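You operate a simulated robot arm through the tools that you are given. There is no shell and no other tool.

You run a simulated robot arm. Do the job below in one go: nothing can be reset, and whatever is moved stays where it is left.

Task
Slide a liner into the slot at the holder's mark and another into the next slot.
Fine: turn the table one slot between them; holder locked for each liner; leave it locked.

Only the result counts: the job must be done as asked and must still hold three seconds after the hand-in. Knocking over, shifting, dropping, spilling or breaking anything else fails it.

Robot
A 6-joint arm with a two-finger gripper, fixed in place. Base frame: the origin is on the floor under the middle of its stand, x ahead of it, y to its left, z up; the work surface is at about z = 720. Readings come in mm, rad, newtons and seconds.
It reaches about 1298 mm from its shoulder. Its first joint turns from -2.601 to 2.601 rad. Payload 1.57 kg.
The tool frame sits at the grasp point between the pads (the TCP): z along the fingers, y along the line on which they close. The tips reach 21 mm beyond it. The gripper opens to 70 mm; its body begins 50 mm behind the TCP.
Orientation is that of the tool frame in the base frame, as a unit quaternion [w, x, y, z]. With the fingers straight down and closing along the base's y, the tool's x points along the base's -x, its y along +y and its z along -z.

Tools
- The arm moves only by the tool servo_tool. Its arguments are lists of equal length, an entry for each row: "translation": the shift along the tool's x, y, z in m, a list of three; "rot": the turn, a rotation vector about the tool's x, y, z in rad, a list of three; "grip": the opening, from 0 (shut) to 1 (fully open). In form: {"translation": [[tx, ty, tz], ...], "rot": [[wx, wy, wz], ...], "grip": [grip, ...]}. A call has 1 to 20 rows; each row is the pose to reach, as a shift and turn from the pose commanded when the call began, along the tool's axes at that moment. A row lasts 0.2 s, in which the tool goes at most 50 mm and 0.15 rad; a call with a longer step from one row to the next is refused whole, and so is a gripper value outside its range. A pose out of reach is approached as far as the arm can. The call stops where the force on the tool passes 40 N (or 10 N more than at its start, if that is more) or the arm is blocked; 0.2 s more then pass. The fingers move at their own pace (about 64.8 mm/s each) and stop on an object; they squeeze with about 30 N. The grip force told is the motor's: it shows also when the fingers shut on nothing. Time passes only in rows, and 0.2 s behind the last, so rows that repeat a pose let the fingers close. The reply holds the time, the measured pose of the TCP, the force on the tool along the base axes, the opening and the grip force, in the units named above and with some noise, with the torque about the TCP (base axes, N m) and any sound that the robot's microphone picked up.
- Cameras (640 x 400 px; columns grow to the right, rows downward): "scene" is fixed at [398.9, 651.8, 1464.3]; the picture's right is [-0.81, -0.59, 0.00], its down [-0.38, 0.52, -0.76] and it looks along [0.45, -0.62, -0.65] (base axes); focal length 342 px, centre (320, 200). "wrist" rides on the gripper at [79, 4, -81] in the tool frame; the picture's right is [-0.05, 1.00, 0.00], its down [-0.67, -0.03, -0.74] and it looks along [-0.74, -0.04, 0.67] (tool axes); focal length 256 px, centre (320, 200). There is no depth. A picture from a camera that has moved, and an enlarged one, comes with that camera's place and axes in the base frame and with its lens.
- snapshot(camera): a new picture of that camera. It takes no simulated time.
- move_column(by): slides the trunk up (or, below 0, down) by that many mm; the arm rides with it, the base frame stays. It gives what a move gives, with no picture.
- zoom(camera, box): a new picture of the part [left, top, right, bottom] of that camera's present view, enlarged. It takes no simulated time.
- job_done(): hands the job in; it is judged then, once.

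Places have to be worked out from the pictures, the camera data and where the tool is seen. Open the gripper and draw the arm clear of the work before you hand the job in, unless the task says otherwise.

The tools are called after ">>>" as a command line: name --argument value ..., lists and objects as JSON in quotes. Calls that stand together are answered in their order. servo_tool: Moves the arm, as the interface text tells. Its arguments: {"type":"object","properties":{"translation":{"type":"array"},"rot":{"type":"array"},"grip":{"type":"array"}},"required":["translation","rot","grip"]} The other tools are called the same way: move_column (by) moves the trunk up or down; snapshot (camera) takes a picture; zoom (camera, box) takes an enlarged picture of a part of a camera's view; job_done () hands the job in.

At the start:

```text
time_s: 0.0
tcp_pos: [920.8, 162.2, 1023.4]
tool_rot: [0.0, 0.0, 1.0, 0.0]
ft_force: [-0.1, 0.0, 0.9]
moment: [0.04, 0.02, 0.04]
grip_width: 70.0
grip_force: 0.0
trunk travel left (down, up): [-705.0, 265.0]
```

scene: 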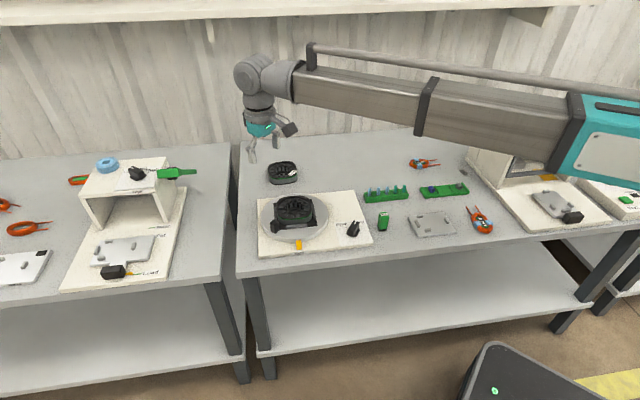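
wrist: 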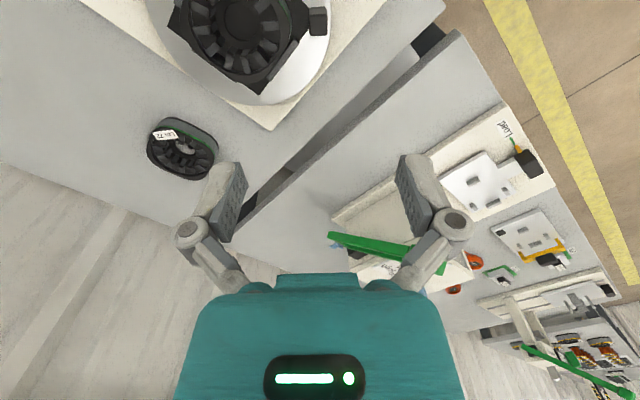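

I'll look closely at the workpiece area with enlarged pictures before moving anything.

>>> zoom --camera "scene" --box '[240, 140, 400, 270]'

>>> zoom --camera "scene" --box '[340, 140, 500, 250]'

>>> zoom --camera "wrist" --box '[130, 0, 350, 190]'

```text
3.08 times, centred on (320, 205) of scene
camera zoom: at [398.9, 651.8, 1464.3], right [-0.81, -0.59, 0.0], down [-0.38, 0.52, -0.76], along [0.45, -0.62, -0.65], focal length 1053 px, centre (320, 185)
```

zoom: 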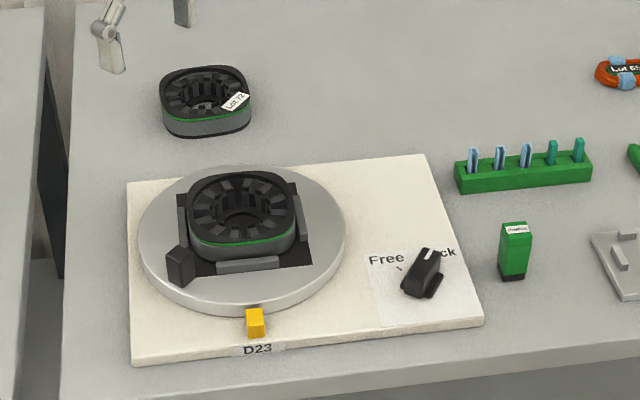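

```text
3.64 times, centred on (420, 195) of scene
camera zoom: at [398.9, 651.8, 1464.3], right [-0.81, -0.59, 0.0], down [-0.38, 0.52, -0.76], along [0.45, -0.62, -0.65], focal length 1244 px, centre (-44, 218)
```

zoom: 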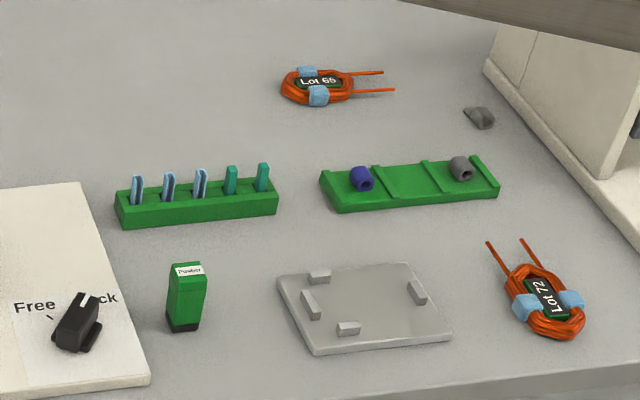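

```text
2.11 times, centred on (240, 95) of wrist
camera zoom: at [840.5, 166.7, 1105.2], right [0.05, 1.0, 0.0], down [0.67, -0.03, 0.74], along [0.74, -0.04, -0.67], focal length 539 px, centre (488, 421)
```

zoom: 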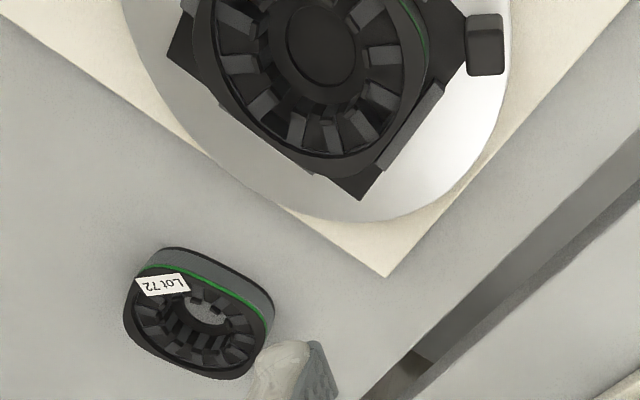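

The holder (D23) is at about (920, 70), with a knob marked Free/Lock and a rack of light-blue and teal strips to its right. I move the arm back so that the wrist camera can look at the stator from close up.

>>> servo_tool --translation '[[0.029, -0.017, 0.02], [0.058, -0.034, 0.04], [0.087, -0.051, 0.06], [0.116, -0.068, 0.08], [0.144, -0.084, 0.1], [0.144, -0.084, 0.1]]' --rot '[[0, 0, 0], [0, 0, 0], [0, 0, 0], [0, 0, 0], [0, 0, 0], [0, 0, 0]]' --grip '[1, 1, 1, 1, 1, 1]'

>>> snapshot --camera "wrist"

>>> snapshot --camera "scene"

```text
time_s: 1.4
tcp_pos: [777.8, 81.1, 1024.2]
tool_rot: [0.0, -0.001, 1.0, 0.0]
ft_force: [-0.6, -0.1, 0.8]
moment: [-0.01, -0.03, -0.06]
grip_width: 70.0
grip_force: 0.0
out of reach, approached as far as the arm can: row 1, 2, 3, 4, 5, 6
trunk travel left (down, up): [-705.0, 265.0]
```

```text
taken
camera wrist: at [698.0, 85.4, 1105.3], right [0.05, 1.0, 0.0], down [0.67, -0.03, 0.74], along [0.74, -0.04, -0.67], focal length 256 px, centre (320, 200)
```

wrist: 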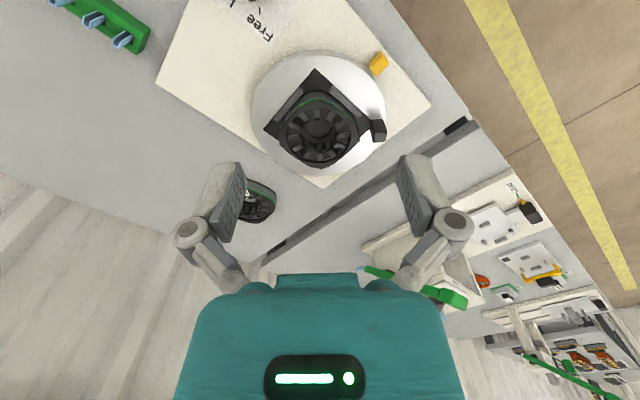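

```text
taken
```

scene: 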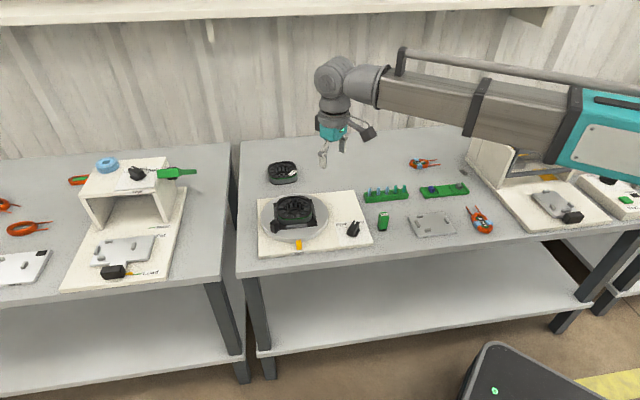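

The arm could not descend by itself, so the trunk has to come down. I lower it 130 mm (fingertips would be near z = 873, well above the holder) and look again.

>>> move_column --by -130

>>> snapshot --camera "wrist"

>>> snapshot --camera "scene"

```text
time_s: 3.0
tcp_pos: [779.4, 80.5, 893.3]
tool_rot: [0.001, 0.0, 1.0, -0.001]
ft_force: [-0.1, 1.0, -1.3]
moment: [0.02, 0.02, 0.0]
grip_width: 69.9
grip_force: 0.1
trunk travel left (down, up): [-575.0, 395.0]
```

```text
taken
camera wrist: at [698.1, 85.6, 975.3], right [0.05, 1.0, 0.0], down [0.67, -0.03, 0.74], along [0.74, -0.04, -0.67], focal length 256 px, centre (320, 200)
```

wrist: 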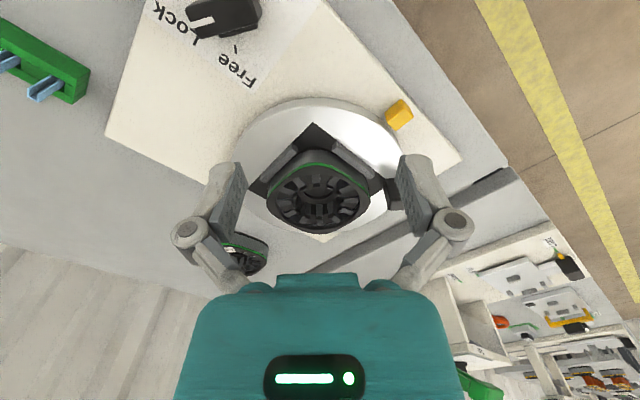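

```text
taken
```

scene: 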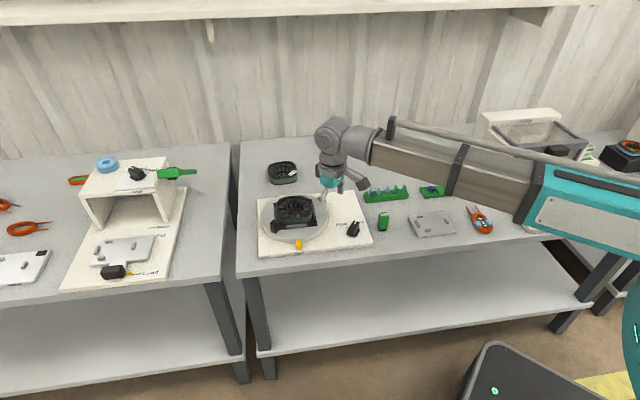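

The wrist view now shows the knob, the mark and the stator. I enlarge those parts.

>>> zoom --camera "wrist" --box '[140, 0, 300, 100]'

>>> zoom --camera "wrist" --box '[240, 90, 420, 245]'

>>> zoom --camera "scene" --box '[250, 180, 320, 255]'

>>> zoom --camera "scene" --box '[330, 170, 420, 245]'

```text
4.00 times, centred on (220, 50) of wrist
camera zoom: at [698.1, 85.6, 975.3], right [0.05, 1.0, 0.0], down [0.67, -0.03, 0.74], along [0.74, -0.04, -0.67], focal length 1024 px, centre (720, 800)
```

zoom: 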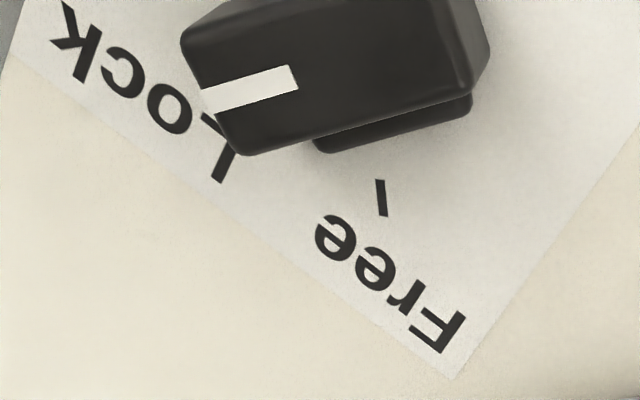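

```text
2.58 times, centred on (330, 168) of wrist
camera zoom: at [698.1, 85.6, 975.3], right [0.05, 1.0, 0.0], down [0.67, -0.03, 0.74], along [0.74, -0.04, -0.67], focal length 661 px, centre (294, 284)
```

zoom: 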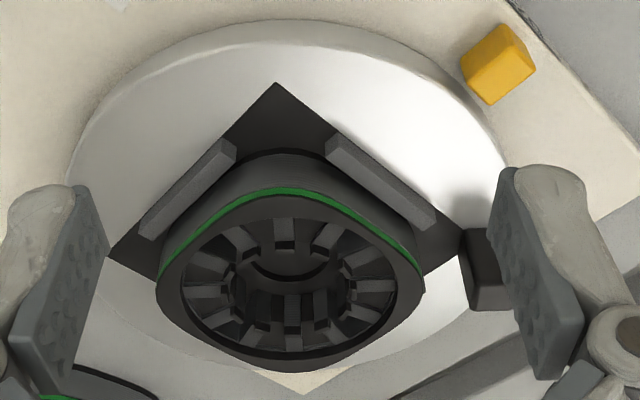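

```text
5.33 times, centred on (285, 218) of scene
camera zoom: at [398.9, 651.8, 1464.3], right [-0.81, -0.59, 0.0], down [-0.38, 0.52, -0.76], along [0.45, -0.62, -0.65], focal length 1825 px, centre (507, 107)
```

zoom: 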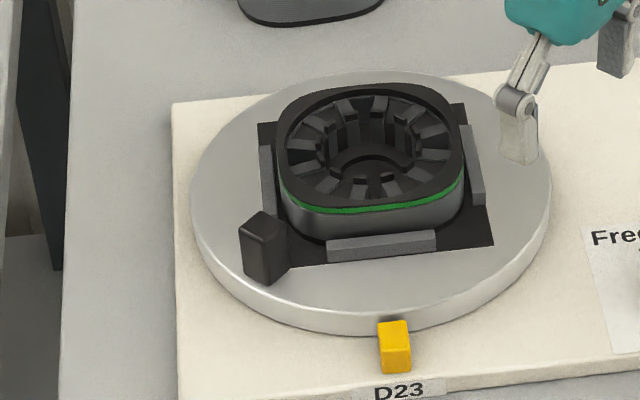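

```text
5.33 times, centred on (375, 208) of scene
camera zoom: at [398.9, 651.8, 1464.3], right [-0.81, -0.59, 0.0], down [-0.38, 0.52, -0.76], along [0.45, -0.62, -0.65], focal length 1825 px, centre (27, 160)
```

zoom: 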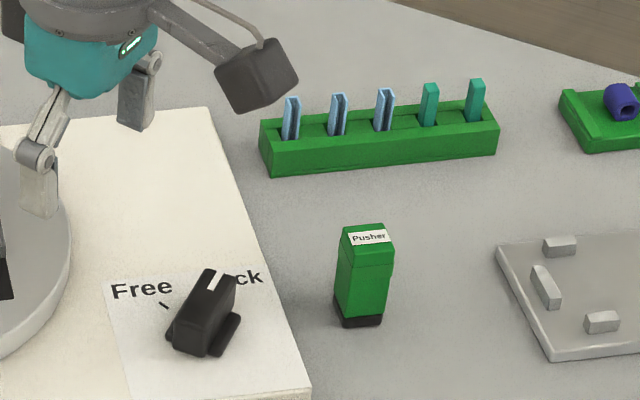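

Zoomed pictures are truly rendered at higher resolution, so I zoom tightly on the stator, the rack and the knob to count slots and read the knob.

>>> zoom --camera "scene" --box '[268, 192, 318, 226]'

>>> zoom --camera "scene" --box '[364, 180, 414, 206]'

>>> zoom --camera "scene" --box '[338, 215, 372, 242]'

>>> zoom --camera "scene" --box '[374, 205, 398, 234]'

```text
11.76 times, centred on (293, 209) of scene
camera zoom: at [398.9, 651.8, 1464.3], right [-0.81, -0.59, 0.0], down [-0.38, 0.52, -0.76], along [0.45, -0.62, -0.65], focal length 4026 px, centre (638, 94)
```

zoom: 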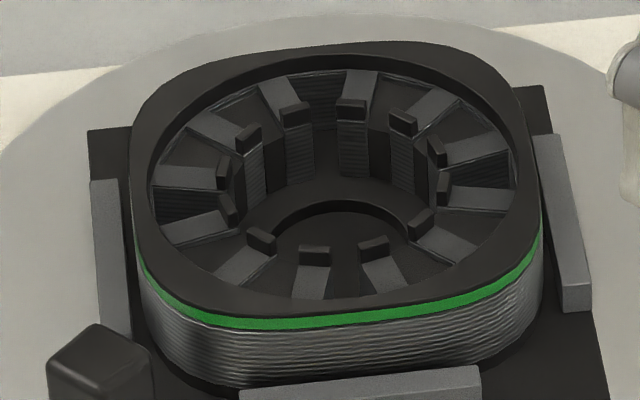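

```text
12.80 times, centred on (389, 193) of scene
camera zoom: at [398.9, 651.8, 1464.3], right [-0.81, -0.59, 0.0], down [-0.38, 0.52, -0.76], along [0.45, -0.62, -0.65], focal length 4380 px, centre (-563, 290)
```

zoom: 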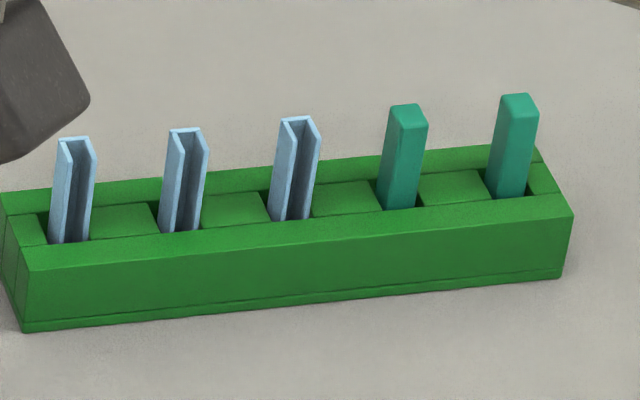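

```text
14.81 times, centred on (355, 228) of scene
camera zoom: at [398.9, 651.8, 1464.3], right [-0.81, -0.59, 0.0], down [-0.38, 0.52, -0.76], along [0.45, -0.62, -0.65], focal length 5070 px, centre (-198, -222)
```

zoom: 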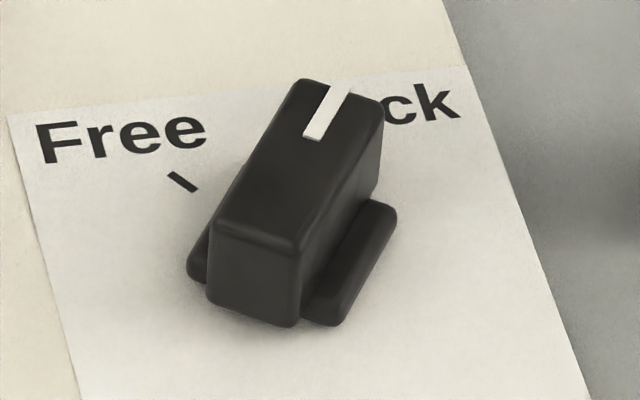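

```text
13.79 times, centred on (386, 220) of scene
camera zoom: at [398.9, 651.8, 1464.3], right [-0.81, -0.59, 0.0], down [-0.38, 0.52, -0.76], along [0.45, -0.62, -0.65], focal length 4720 px, centre (-590, -69)
```

zoom: 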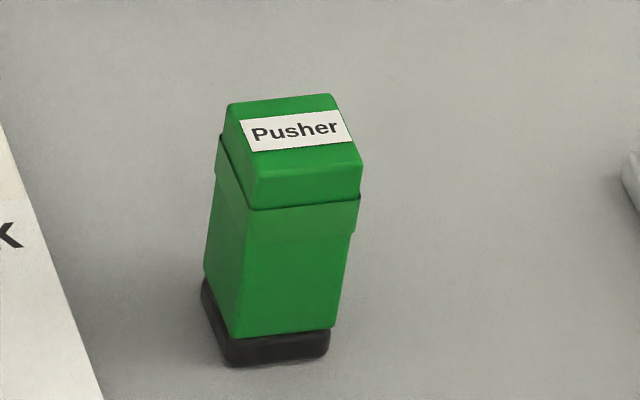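

The left three strips in the rack are light-blue U-shaped liners (opening towards the bench front), the two teal ones are solid wedges; the stator has 12 slots (30° pitch) and the knob points at Lock. I test how the arm moves vertically here while going toward a top view of the rack.

>>> servo_tool --translation '[[0, 0, 0.02], [0, 0, 0.04], [0, 0, 0.04]]' --rot '[[0, 0, 0], [0, 0, 0], [0, 0, 0]]' --grip '[1, 1, 1]'

```text
time_s: 3.8
tcp_pos: [778.6, 80.8, 894.3]
tool_rot: [0.0, 0.0, 1.0, 0.0]
ft_force: [0.1, 0.0, 0.8]
moment: [0.0, 0.0, 0.01]
grip_width: 70.0
grip_force: 0.1
out of reach, approached as far as the arm can: row 1, 2, 3
trunk travel left (down, up): [-575.0, 395.0]
```

The arm is still at its lower limit here with respect to the trunk. I lower the trunk a further 200 mm while raising the arm to see how it responds, starting with the arm up.

>>> servo_tool --translation '[[0, 0, -0.04], [0, 0, -0.08], [0, 0, -0.12], [0, 0, -0.16], [0, 0, -0.2], [0, 0, -0.2]]' --rot '[[0, 0, 0], [0, 0, 0], [0, 0, 0], [0, 0, 0], [0, 0, 0], [0, 0, 0]]' --grip '[1, 1, 1, 1, 1, 1]'

>>> snapshot --camera "scene"

```text
time_s: 5.2
tcp_pos: [777.2, 83.0, 894.3]
tool_rot: [0.0, 0.0, 1.0, 0.0]
ft_force: [-0.1, 0.8, -0.6]
moment: [0.01, 0.0, -0.02]
grip_width: 70.2
grip_force: 0.2
out of reach, approached as far as the arm can: row 1, 2, 3, 4, 5, 6
trunk travel left (down, up): [-575.0, 395.0]
```

```text
taken
```

scene: 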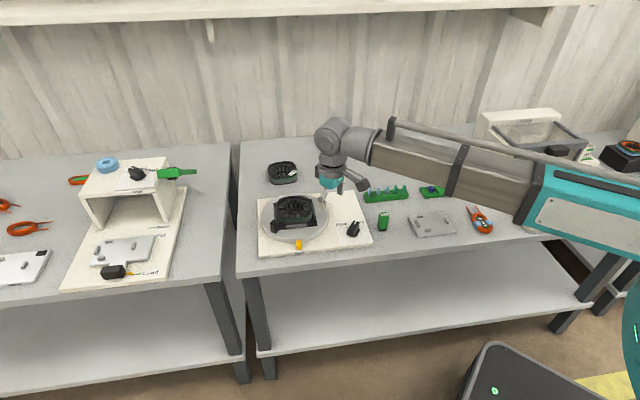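

The arm does not move vertically at all: height comes only from the trunk, so I use servo moves for x, y and turning. I swing to the front of the rack with the tool turned 45° so its closing line lies along the rack.

>>> servo_tool --translation '[[0.015, -0.032, 0], [0.03, -0.064, 0], [0.045, -0.096, 0], [0.06, -0.128, 0], [0.075, -0.16, 0], [0.09, -0.192, 0], [0.106, -0.225, 0], [0.106, -0.225, 0]]' --rot '[[0, 0, 0.112], [0, 0, 0.224], [0, 0, 0.336], [0, 0, 0.448], [0, 0, 0.56], [0, 0, 0.672], [0, 0, 0.785], [0, 0, 0.785]]' --grip '[1, 1, 1, 1, 1, 1, 1, 1]'

>>> snapshot --camera "wrist"

>>> snapshot --camera "scene"

```text
time_s: 7.0
tcp_pos: [675.2, -139.2, 895.2]
tool_rot: [0.0, 0.383, 0.924, 0.0]
ft_force: [-0.2, 0.5, 0.4]
moment: [0.01, 0.0, -0.05]
grip_width: 70.1
grip_force: 0.0
out of reach, approached as far as the arm can: row 2, 3, 4, 5, 6, 7, 8
trunk travel left (down, up): [-575.0, 395.0]
```

```text
taken
camera wrist: at [621.8, -79.5, 975.3], right [0.74, 0.67, 0.0], down [0.45, -0.5, 0.74], along [0.5, -0.55, -0.67], focal length 256 px, centre (320, 200)
```

wrist: 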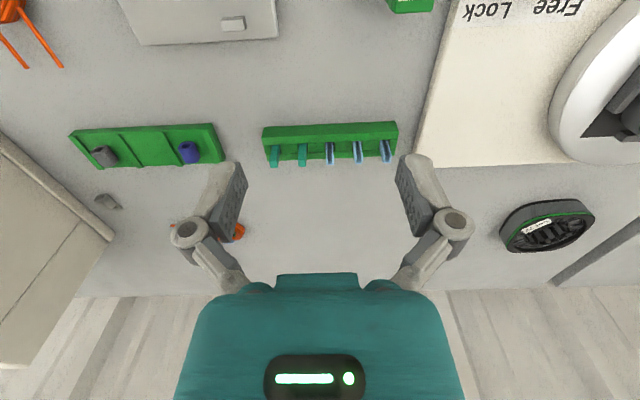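

```text
taken
```

scene: 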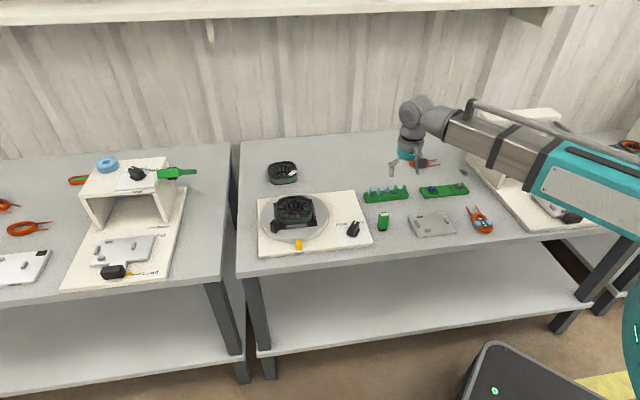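

The liners are clearly visible at the upper right of the rack from this side. I enlarge the rack, the knob label and the stator from here.

>>> zoom --camera "wrist" --box '[300, 110, 420, 180]'

>>> zoom --camera "scene" --box '[362, 178, 392, 204]'

```text
5.33 times, centred on (360, 145) of wrist
camera zoom: at [621.8, -79.5, 975.3], right [0.74, 0.67, 0.0], down [0.45, -0.5, 0.74], along [0.5, -0.55, -0.67], focal length 1365 px, centre (107, 493)
```

zoom: 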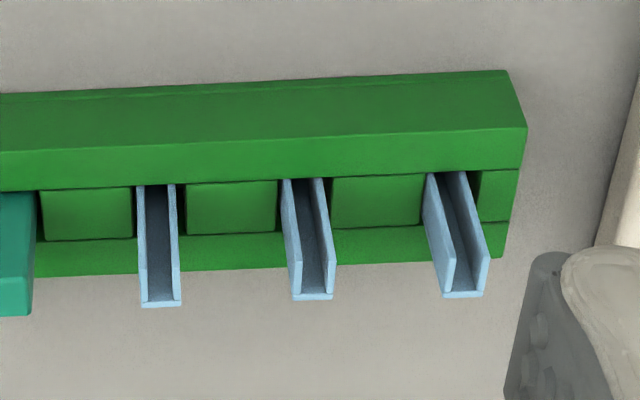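

```text
15.38 times, centred on (377, 191) of scene
camera zoom: at [398.9, 651.8, 1464.3], right [-0.81, -0.59, 0.0], down [-0.38, 0.52, -0.76], along [0.45, -0.62, -0.65], focal length 5265 px, centre (-557, 338)
```

zoom: 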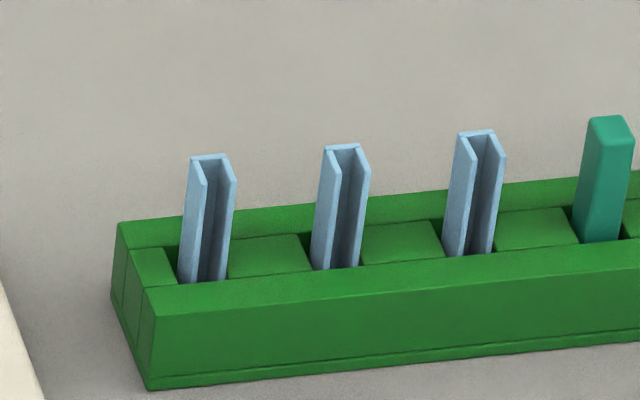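

The right-hand end liner seems to be at about (784, -157) with its top near z ≈ 769. I check the finger shape in the wrist view so I know how wide the pads and tips are.

>>> zoom --camera "wrist" --box '[165, 140, 265, 260]'

>>> zoom --camera "scene" --box '[380, 90, 450, 185]'

```text
3.33 times, centred on (215, 200) of wrist
camera zoom: at [621.8, -79.5, 975.3], right [0.74, 0.67, 0.0], down [0.45, -0.5, 0.74], along [0.5, -0.55, -0.67], focal length 853 px, centre (670, 200)
```

zoom: 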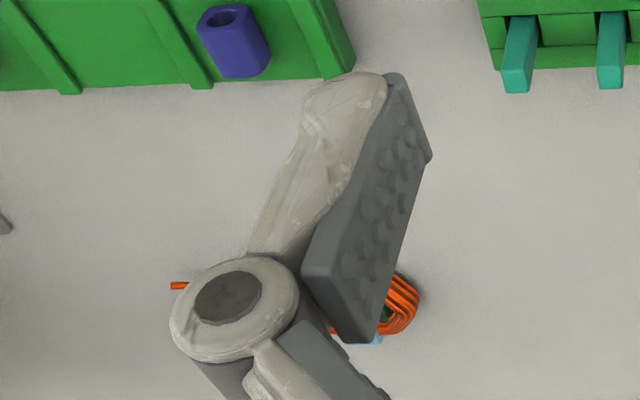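

```text
4.21 times, centred on (415, 138) of scene
camera zoom: at [398.9, 651.8, 1464.3], right [-0.81, -0.59, 0.0], down [-0.38, 0.52, -0.76], along [0.45, -0.62, -0.65], focal length 1441 px, centre (-80, 463)
```

zoom: 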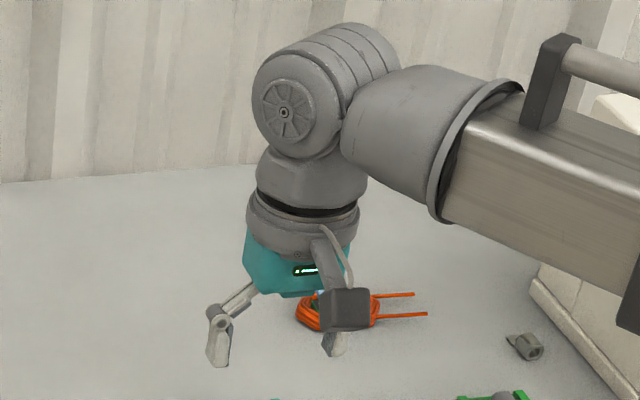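

The fingers are on swinging links, so the tips' reach depends on the opening. I close them to about 20 mm here in free air to see where the tips come to.

>>> servo_tool --translation '[[0, 0, 0], [0, 0, 0], [0, 0, 0], [0, 0, 0]]' --rot '[[0, 0, 0], [0, 0, 0], [0, 0, 0], [0, 0, 0]]' --grip '[0.3, 0.3, 0.3, 0.3]'

>>> snapshot --camera "wrist"

>>> zoom --camera "wrist" --box '[260, 120, 380, 240]'

```text
time_s: 8.0
tcp_pos: [675.3, -139.5, 893.5]
tool_rot: [0.0, 0.382, 0.924, -0.001]
ft_force: [-0.1, -0.2, -0.6]
moment: [0.0, -0.01, -0.03]
grip_width: 20.8
grip_force: 0.1
trunk travel left (down, up): [-575.0, 395.0]
```

```text
taken
camera wrist: at [622.0, -79.1, 975.2], right [0.74, 0.67, 0.0], down [0.45, -0.5, 0.74], along [0.5, -0.55, -0.67], focal length 256 px, centre (320, 200)
```

wrist: 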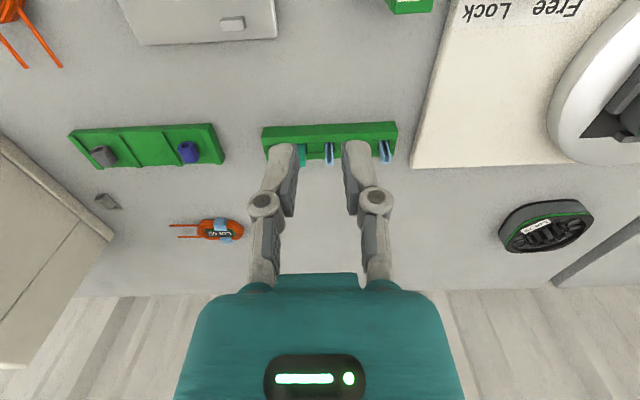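

```text
3.33 times, centred on (320, 180) of wrist
camera zoom: at [622.0, -79.1, 975.2], right [0.74, 0.67, 0.0], down [0.45, -0.5, 0.74], along [0.5, -0.55, -0.67], focal length 853 px, centre (320, 267)
```

zoom: 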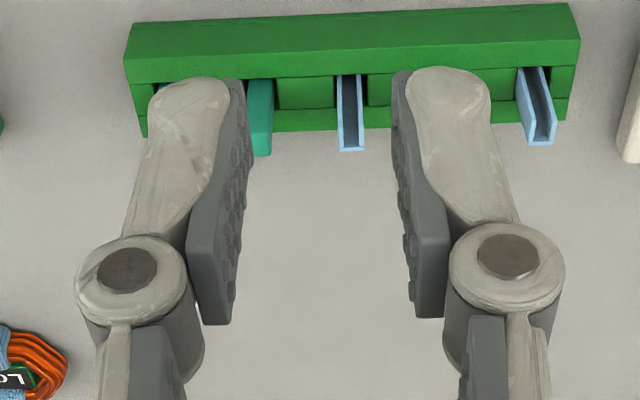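

At a 20 mm opening the tips reach about 20 mm past the TCP and the pads are about 14 mm wide. I now swing to the far side of the stator with the tool turned 180° (the other grip orientation), to check that this turn is possible and to see the slots from the bore side.

>>> servo_tool --translation '[[-0.012, 0.028, 0], [-0.024, 0.056, 0], [-0.036, 0.084, 0], [-0.048, 0.112, 0], [-0.06, 0.14, 0], [-0.072, 0.168, 0], [-0.084, 0.196, 0], [-0.096, 0.224, 0], [-0.108, 0.252, 0], [-0.12, 0.28, 0], [-0.133, 0.3125, 0], [-0.133, 0.3125, 0]]' --rot '[[0, 0, -0.143], [0, 0, -0.286], [0, 0, -0.429], [0, 0, -0.572], [0, 0, -0.715], [0, 0, -0.858], [0, 0, -1.0], [0, 0, -1.143], [0, 0, -1.286], [0, 0, -1.429], [0, 0, -1.5708], [0, 0, -1.5708]]' --grip '[0.3, 0.3, 0.3, 0.3, 0.3, 0.3, 0.3, 0.3, 0.3, 0.3, 0.3, 0.3]'

>>> servo_tool --translation '[[0, 0, 0], [0, 0, 0], [0, 0, 0], [0, 0, 0], [0, 0, 0], [0, 0, 0], [0, 0, 0], [0, 0, 0], [0, 0, 0], [0, 0, 0], [0, 0, 0], [0, 0, 0]]' --rot '[[0, 0, -0.143], [0, 0, -0.286], [0, 0, -0.429], [0, 0, -0.572], [0, 0, -0.715], [0, 0, -0.858], [0, 0, -1.0], [0, 0, -1.143], [0, 0, -1.286], [0, 0, -1.429], [0, 0, -1.5708], [0, 0, -1.5708]]' --grip '[0.3, 0.3, 0.3, 0.3, 0.3, 0.3, 0.3, 0.3, 0.3, 0.3, 0.3, 0.3]'

>>> snapshot --camera "wrist"

```text
time_s: 10.6
tcp_pos: [991.2, -14.0, 893.4]
tool_rot: [0.0, -0.385, 0.923, 0.0]
ft_force: [0.0, 0.3, -0.1]
moment: [-0.01, 0.03, 0.0]
grip_width: 21.1
grip_force: 0.0
trunk travel left (down, up): [-575.0, 395.0]
```

```text
time_s: 13.2
tcp_pos: [989.8, -12.4, 892.8]
tool_rot: [0.0, 0.925, -0.381, -0.001]
ft_force: [-0.1, 0.3, -0.6]
moment: [0.0, -0.02, 0.02]
grip_width: 21.1
grip_force: 0.1
trunk travel left (down, up): [-575.0, 395.0]
```

```text
taken
camera wrist: at [1043.1, -70.8, 975.1], right [-0.74, -0.67, 0.0], down [-0.45, 0.49, 0.74], along [-0.5, 0.55, -0.67], focal length 256 px, centre (320, 200)
```

wrist: 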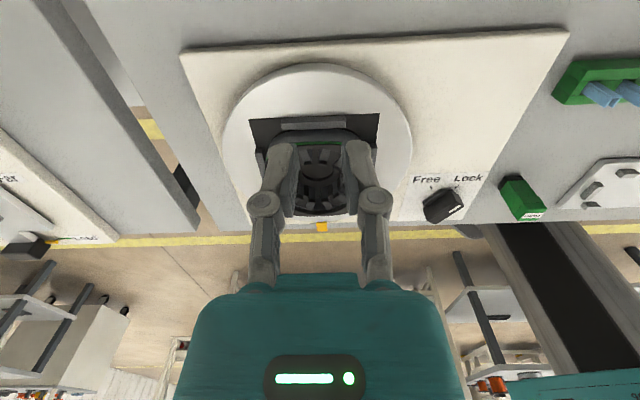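

The 180° turn is within reach. I enlarge the knob and the stator from this side.

>>> zoom --camera "wrist" --box '[400, 160, 500, 230]'

>>> zoom --camera "wrist" --box '[250, 110, 390, 240]'

```text
5.71 times, centred on (450, 195) of wrist
camera zoom: at [1043.1, -70.8, 975.1], right [-0.74, -0.67, 0.0], down [-0.45, 0.49, 0.74], along [-0.5, 0.55, -0.67], focal length 1463 px, centre (-423, 229)
```

zoom: 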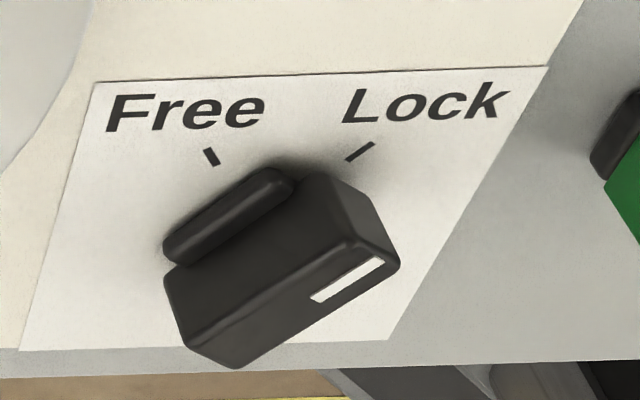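

```text
3.08 times, centred on (320, 175) of wrist
camera zoom: at [1043.1, -70.8, 975.1], right [-0.74, -0.67, 0.0], down [-0.45, 0.49, 0.74], along [-0.5, 0.55, -0.67], focal length 788 px, centre (320, 277)
```

zoom: 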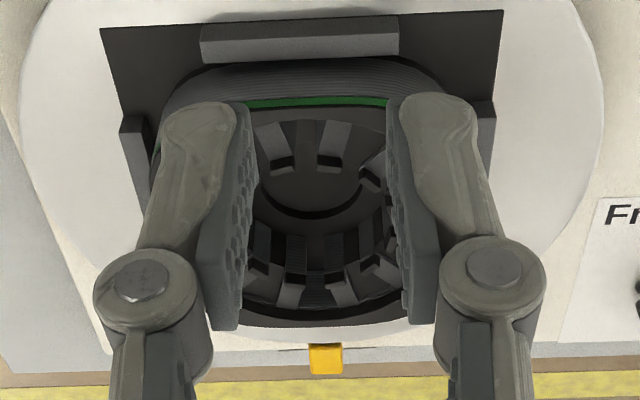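

The knob bar lies along the Lock tick, so the holder is locked now. I open the fingers for a clear view and come down 40 mm for a closer look at the slot by the yellow mark.

>>> servo_tool --translation '[[0, 0, 0], [0, 0, 0], [0, 0, 0], [0, 0, 0]]' --rot '[[0, 0, 0], [0, 0, 0], [0, 0, 0], [0, 0, 0]]' --grip '[1, 1, 1, 1]'

>>> move_column --by -40

>>> zoom --camera "wrist" --box '[240, 110, 400, 230]'

>>> zoom --camera "scene" --box '[270, 190, 320, 250]'

```text
time_s: 14.2
tcp_pos: [991.3, -12.9, 894.2]
tool_rot: [0.0, 0.924, -0.382, 0.0]
ft_force: [0.1, -0.4, 0.3]
moment: [-0.02, 0.01, -0.02]
grip_width: 70.0
grip_force: 0.0
trunk travel left (down, up): [-575.0, 395.0]
```

```text
time_s: 15.0
tcp_pos: [990.1, -13.4, 854.5]
tool_rot: [0.0, 0.924, -0.382, 0.0]
ft_force: [0.6, -0.5, -0.3]
moment: [0.0, 0.02, -0.01]
grip_width: 70.1
grip_force: 0.1
trunk travel left (down, up): [-535.0, 435.0]
```

```text
3.33 times, centred on (320, 170) of wrist
camera zoom: at [1042.8, -70.9, 935.2], right [-0.74, -0.67, 0.0], down [-0.45, 0.5, 0.74], along [-0.5, 0.55, -0.67], focal length 853 px, centre (320, 300)
```

zoom: 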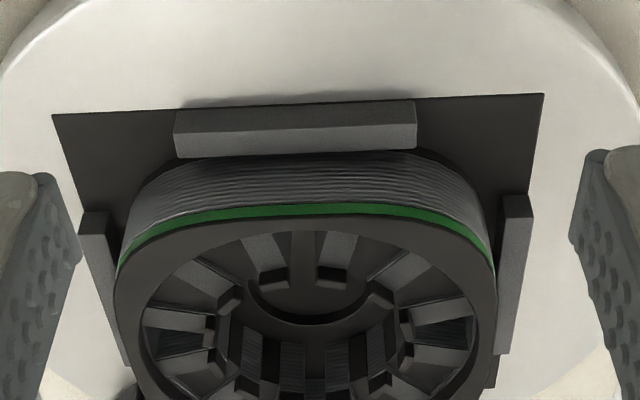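

```text
6.67 times, centred on (295, 220) of scene
camera zoom: at [398.9, 651.8, 1464.3], right [-0.81, -0.59, 0.0], down [-0.38, 0.52, -0.76], along [0.45, -0.62, -0.65], focal length 2281 px, centre (487, 67)
```

zoom: 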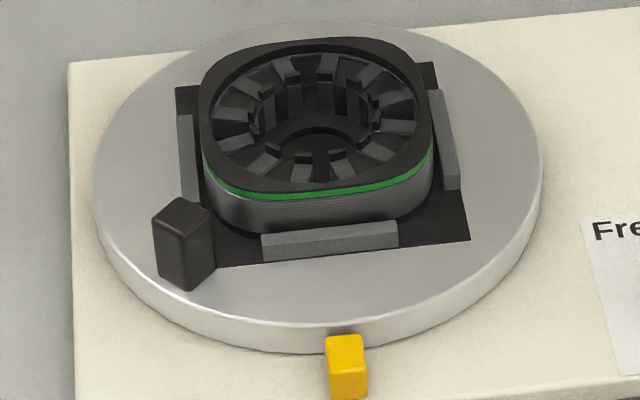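

I look lower in this same wrist view to see the front slots next to the mark.

>>> zoom --camera "wrist" --box '[260, 170, 380, 260]'

>>> snapshot --camera "wrist"

```text
4.44 times, centred on (320, 215) of wrist
camera zoom: at [1042.8, -70.9, 935.2], right [-0.74, -0.67, 0.0], down [-0.45, 0.5, 0.74], along [-0.5, 0.55, -0.67], focal length 1138 px, centre (320, 133)
```

zoom: 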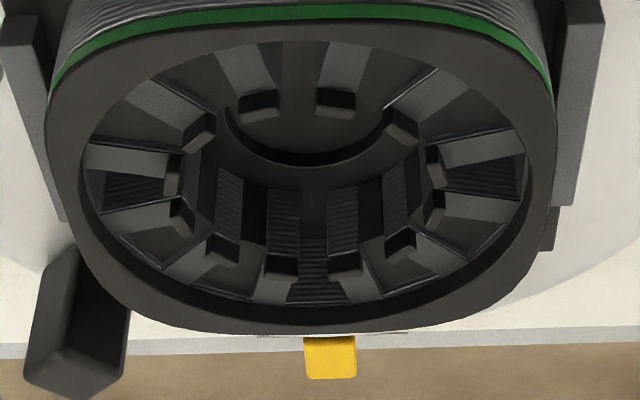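

```text
taken
camera wrist: at [1042.8, -70.9, 935.2], right [-0.74, -0.67, 0.0], down [-0.45, 0.5, 0.74], along [-0.5, 0.55, -0.67], focal length 256 px, centre (320, 200)
```

wrist: 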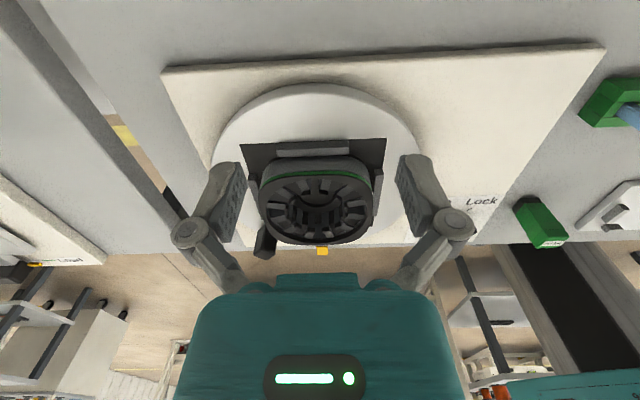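

The slot at the mark is open (ribbed laminations visible). Neighbouring slots look different, so I zoom in tighter.

>>> zoom --camera "wrist" --box '[295, 205, 345, 245]'

>>> zoom --camera "wrist" --box '[265, 190, 315, 240]'

>>> zoom --camera "wrist" --box '[325, 190, 375, 240]'

>>> zoom --camera "scene" --box '[275, 196, 312, 218]'

```text
10.00 times, centred on (320, 225) of wrist
camera zoom: at [1042.8, -70.9, 935.2], right [-0.74, -0.67, 0.0], down [-0.45, 0.5, 0.74], along [-0.5, 0.55, -0.67], focal length 2560 px, centre (320, -50)
```

zoom: 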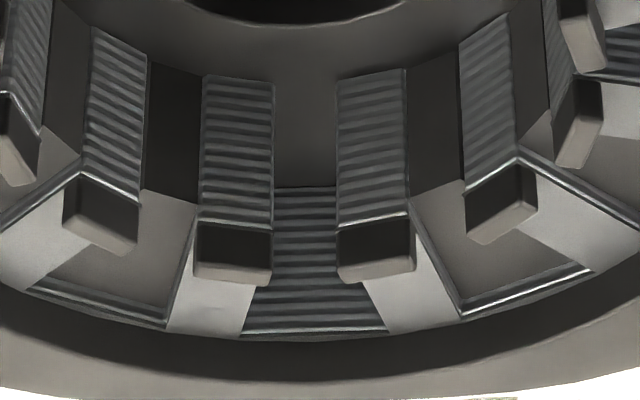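

```text
8.00 times, centred on (290, 215) of wrist
camera zoom: at [1042.8, -70.9, 935.2], right [-0.74, -0.67, 0.0], down [-0.45, 0.5, 0.74], along [-0.5, 0.55, -0.67], focal length 2048 px, centre (560, 80)
```

zoom: 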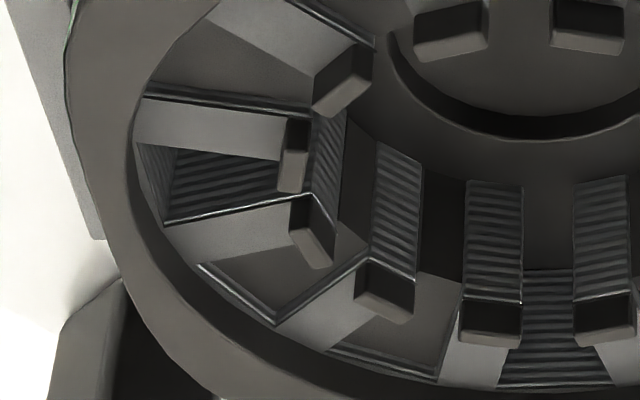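

```text
8.00 times, centred on (350, 215) of wrist
camera zoom: at [1042.8, -70.9, 935.2], right [-0.74, -0.67, 0.0], down [-0.45, 0.5, 0.74], along [-0.5, 0.55, -0.67], focal length 2048 px, centre (80, 80)
```

zoom: 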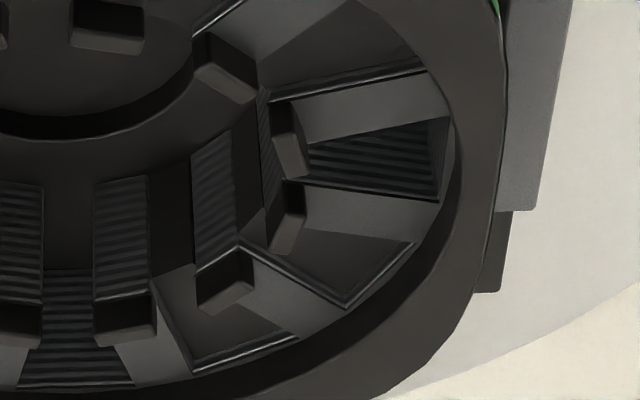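

```text
16.00 times, centred on (294, 207) of scene
camera zoom: at [398.9, 651.8, 1464.3], right [-0.81, -0.59, 0.0], down [-0.38, 0.52, -0.76], along [0.45, -0.62, -0.65], focal length 5475 px, centre (744, 88)
```

zoom: 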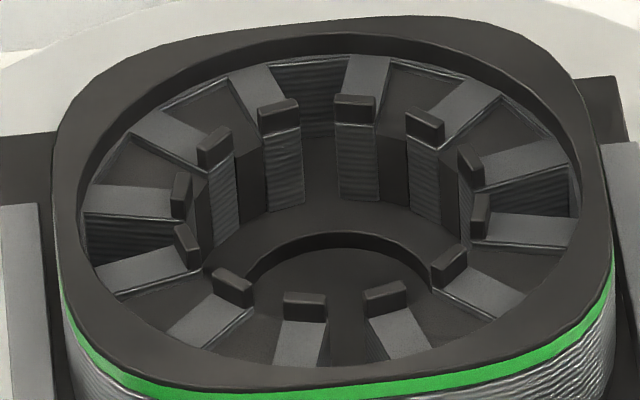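

Key finding: only four slots are really open (at the mark and every 90°); the gaps between are filled, so "one slot" is a 90° turn. I go back to the rack above the end liner with the fingers set to about 14 mm, tool turned back so the camera is on the front.

>>> servo_tool --translation '[[-0.004, 0.0225, 0], [-0.008, 0.045, 0], [-0.012, 0.0675, 0], [-0.016, 0.09, 0], [-0.02, 0.1125, 0], [-0.024, 0.135, 0], [-0.028, 0.1575, 0], [-0.032, 0.18, 0], [-0.036, 0.2025, 0], [-0.04, 0.225, 0], [-0.0431, 0.2479, 0], [-0.0431, 0.2479, 0]]' --rot '[[0, 0, 0.143], [0, 0, 0.286], [0, 0, 0.429], [0, 0, 0.572], [0, 0, 0.715], [0, 0, 0.858], [0, 0, 1.0], [0, 0, 1.143], [0, 0, 1.286], [0, 0, 1.429], [0, 0, 1.5708], [0, 0, 1.5708]]' --grip '[0.2, 0.2, 0.2, 0.2, 0.2, 0.2, 0.2, 0.2, 0.2, 0.2, 0.2, 0.2]'

>>> servo_tool --translation '[[0, 0, 0], [0, 0, 0], [0, 0, 0], [0, 0, 0], [0, 0, 0], [0, 0, 0], [0, 0, 0], [0, 0, 0], [0, 0, 0], [0, 0, 0], [0, 0, 0], [0, 0, 0]]' --rot '[[0, 0, 0.143], [0, 0, 0.286], [0, 0, 0.429], [0, 0, 0.572], [0, 0, 0.715], [0, 0, 0.858], [0, 0, 1.0], [0, 0, 1.143], [0, 0, 1.286], [0, 0, 1.429], [0, 0, 1.5708], [0, 0, 1.5708]]' --grip '[0.2, 0.2, 0.2, 0.2, 0.2, 0.2, 0.2, 0.2, 0.2, 0.2, 0.2, 0.2]'

>>> snapshot --camera "wrist"

>>> zoom --camera "scene" --box '[345, 140, 425, 210]'

```text
time_s: 17.6
tcp_pos: [784.0, -157.4, 854.0]
tool_rot: [0.0, -0.382, 0.924, 0.0]
ft_force: [0.2, 0.1, -0.3]
moment: [0.02, -0.05, 0.0]
grip_width: 13.8
grip_force: 0.1
trunk travel left (down, up): [-535.0, 435.0]
```

```text
time_s: 20.2
tcp_pos: [784.4, -156.4, 853.2]
tool_rot: [-0.001, 0.383, 0.924, 0.0]
ft_force: [-0.3, -0.3, 0.1]
moment: [0.02, 0.0, 0.03]
grip_width: 13.9
grip_force: 0.0
trunk travel left (down, up): [-535.0, 435.0]
```

```text
taken
camera wrist: at [730.7, -97.8, 935.2], right [0.74, 0.67, 0.0], down [0.45, -0.5, 0.74], along [0.5, -0.55, -0.67], focal length 256 px, centre (320, 200)
```

wrist: 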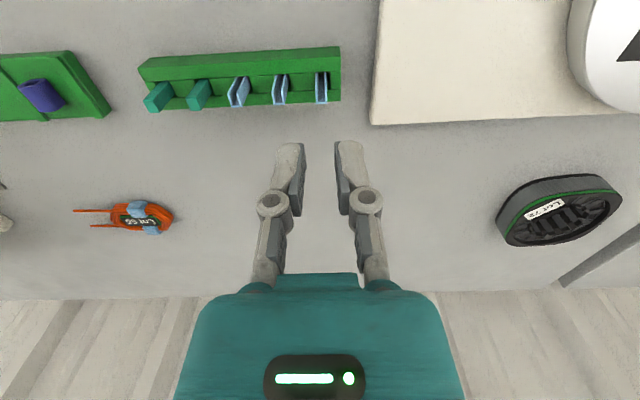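

```text
5.71 times, centred on (385, 175) of scene
camera zoom: at [398.9, 651.8, 1464.3], right [-0.81, -0.59, 0.0], down [-0.38, 0.52, -0.76], along [0.45, -0.62, -0.65], focal length 1956 px, centre (-51, 343)
```

zoom: 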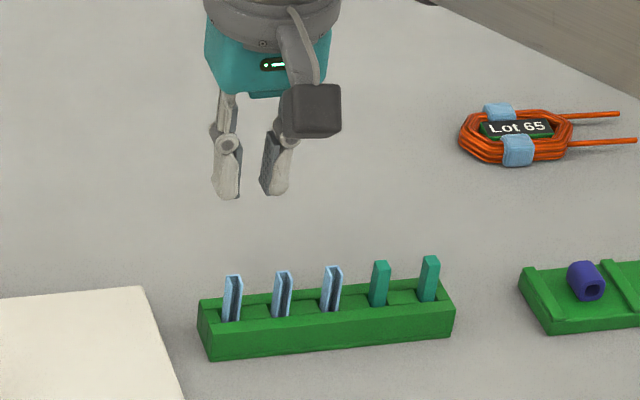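

I zoom on the end liner and the fingertips to triangulate against the previous wrist view.

>>> zoom --camera "wrist" --box '[265, 50, 365, 115]'

>>> zoom --camera "wrist" --box '[260, 130, 380, 210]'

```text
6.15 times, centred on (315, 82) of wrist
camera zoom: at [730.7, -97.8, 935.2], right [0.74, 0.67, 0.0], down [0.45, -0.5, 0.74], along [0.5, -0.55, -0.67], focal length 1575 px, centre (351, 923)
```

zoom: 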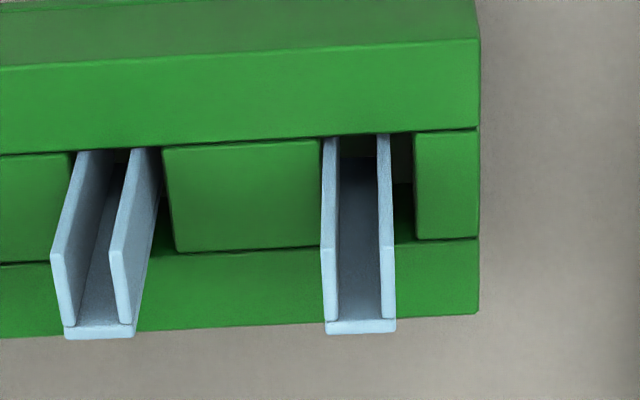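

```text
5.00 times, centred on (320, 170) of wrist
camera zoom: at [730.7, -97.8, 935.2], right [0.74, 0.67, 0.0], down [0.45, -0.5, 0.74], along [0.5, -0.55, -0.67], focal length 1280 px, centre (320, 350)
```

zoom: 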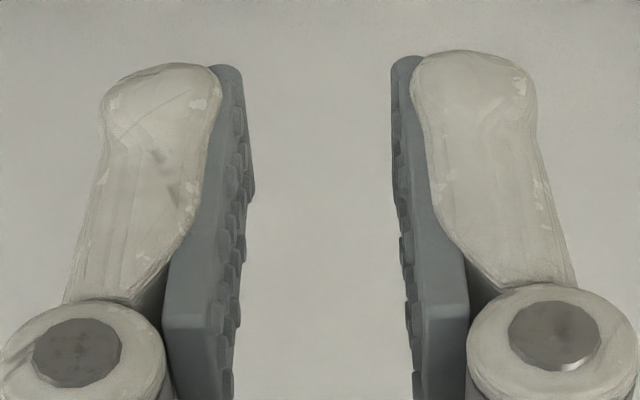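

Triangulation puts the end liner's top at z ≈ 768.5, centred near (786, -158), 7.8 mm wide and 8.6 mm deep. I shift the tool a few mm to centre on it and come down to just above its top for a check.

>>> servo_tool --translation '[[-0.0026, 0.0006, 0], [-0.0026, 0.0006, 0]]' --rot '[[0, 0, 0], [0, 0, 0]]' --grip '[0.2, 0.2]'

>>> move_column --by -56

>>> zoom --camera "wrist" --box '[260, 100, 380, 210]'

>>> zoom --camera "scene" --box '[360, 160, 410, 205]'

```text
time_s: 20.8
tcp_pos: [787.9, -159.7, 854.0]
tool_rot: [0.0, 0.383, 0.924, 0.0]
ft_force: [-0.5, 0.6, 0.6]
moment: [-0.01, 0.02, -0.02]
grip_width: 13.8
grip_force: 0.1
trunk travel left (down, up): [-535.0, 435.0]
```

```text
time_s: 21.8
tcp_pos: [786.6, -160.3, 798.5]
tool_rot: [0.0, 0.382, 0.924, 0.0]
ft_force: [0.5, 0.7, 0.2]
moment: [0.05, -0.01, -0.02]
grip_width: 14.2
grip_force: 0.0
trunk travel left (down, up): [-479.0, 491.0]
```

```text
3.64 times, centred on (320, 155) of wrist
camera zoom: at [732.9, -100.1, 879.2], right [0.74, 0.67, 0.0], down [0.45, -0.5, 0.74], along [0.5, -0.55, -0.67], focal length 931 px, centre (320, 364)
```

zoom: 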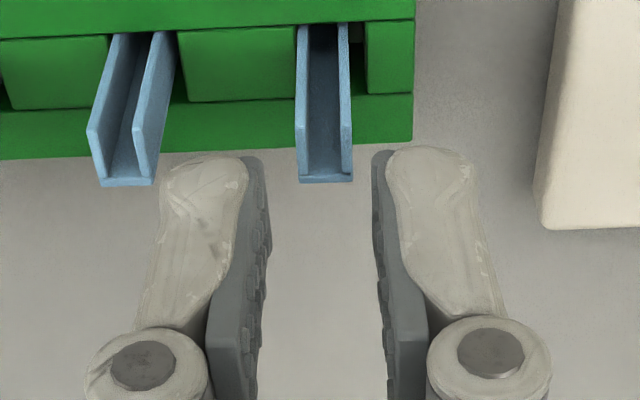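

```text
8.89 times, centred on (385, 182) of scene
camera zoom: at [398.9, 651.8, 1464.3], right [-0.81, -0.59, 0.0], down [-0.38, 0.52, -0.76], along [0.45, -0.62, -0.65], focal length 3042 px, centre (-258, 356)
```

zoom: 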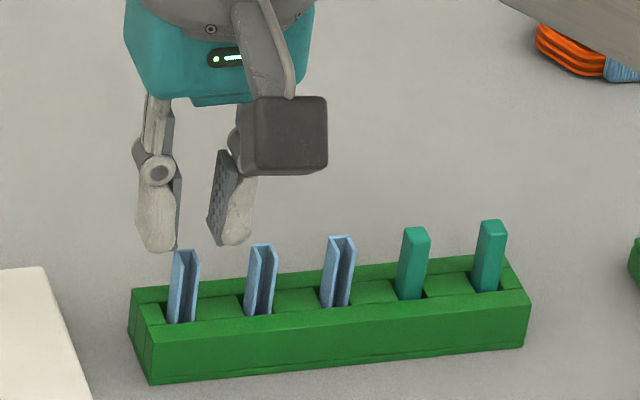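

The fingers straddle the end liner evenly with a few mm of clearance to its neighbour. I come down 18 mm so the tips overlap the liner's top by about 9 mm, then close.

>>> move_column --by -18

>>> servo_tool --translation '[[0, 0, 0], [0, 0, 0], [0, 0, 0], [0, 0, 0]]' --rot '[[0, 0, 0], [0, 0, 0], [0, 0, 0], [0, 0, 0]]' --grip '[0.1, 0, 0, 0]'

>>> zoom --camera "wrist" --box '[260, 100, 380, 210]'

>>> zoom --camera "scene" --box '[360, 160, 410, 205]'

```text
time_s: 22.4
tcp_pos: [787.1, -159.0, 780.9]
tool_rot: [0.0, 0.381, 0.924, 0.0]
ft_force: [0.0, 1.0, -0.3]
moment: [0.02, 0.01, 0.0]
grip_width: 14.1
grip_force: 0.0
trunk travel left (down, up): [-461.0, 509.0]
```

```text
time_s: 23.4
tcp_pos: [786.8, -160.8, 778.2]
tool_rot: [0.0, 0.382, 0.924, 0.0]
ft_force: [0.2, 0.5, -0.3]
moment: [0.03, 0.02, 0.0]
grip_width: 6.3
grip_force: 30.1
trunk travel left (down, up): [-461.0, 509.0]
```

```text
3.64 times, centred on (320, 155) of wrist
camera zoom: at [732.9, -100.1, 861.2], right [0.74, 0.67, 0.0], down [0.45, -0.5, 0.74], along [0.5, -0.55, -0.67], focal length 931 px, centre (320, 364)
```

zoom: 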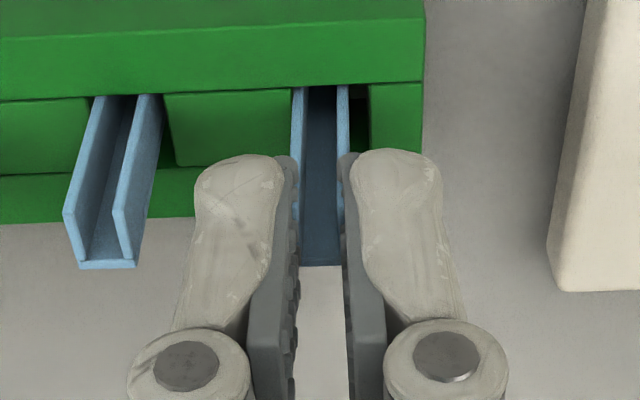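

```text
8.89 times, centred on (385, 182) of scene
camera zoom: at [398.9, 651.8, 1464.3], right [-0.81, -0.59, 0.0], down [-0.38, 0.52, -0.76], along [0.45, -0.62, -0.65], focal length 3042 px, centre (-258, 356)
```

zoom: 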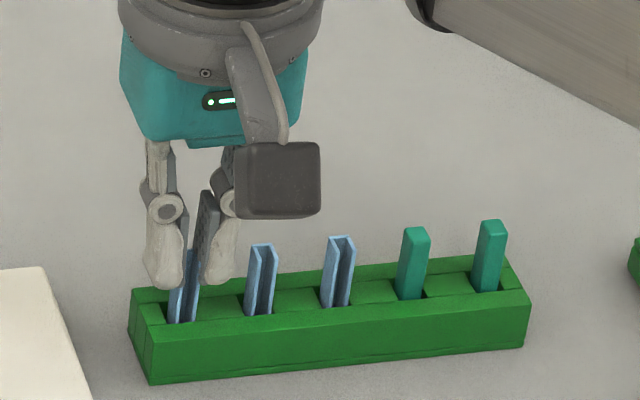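

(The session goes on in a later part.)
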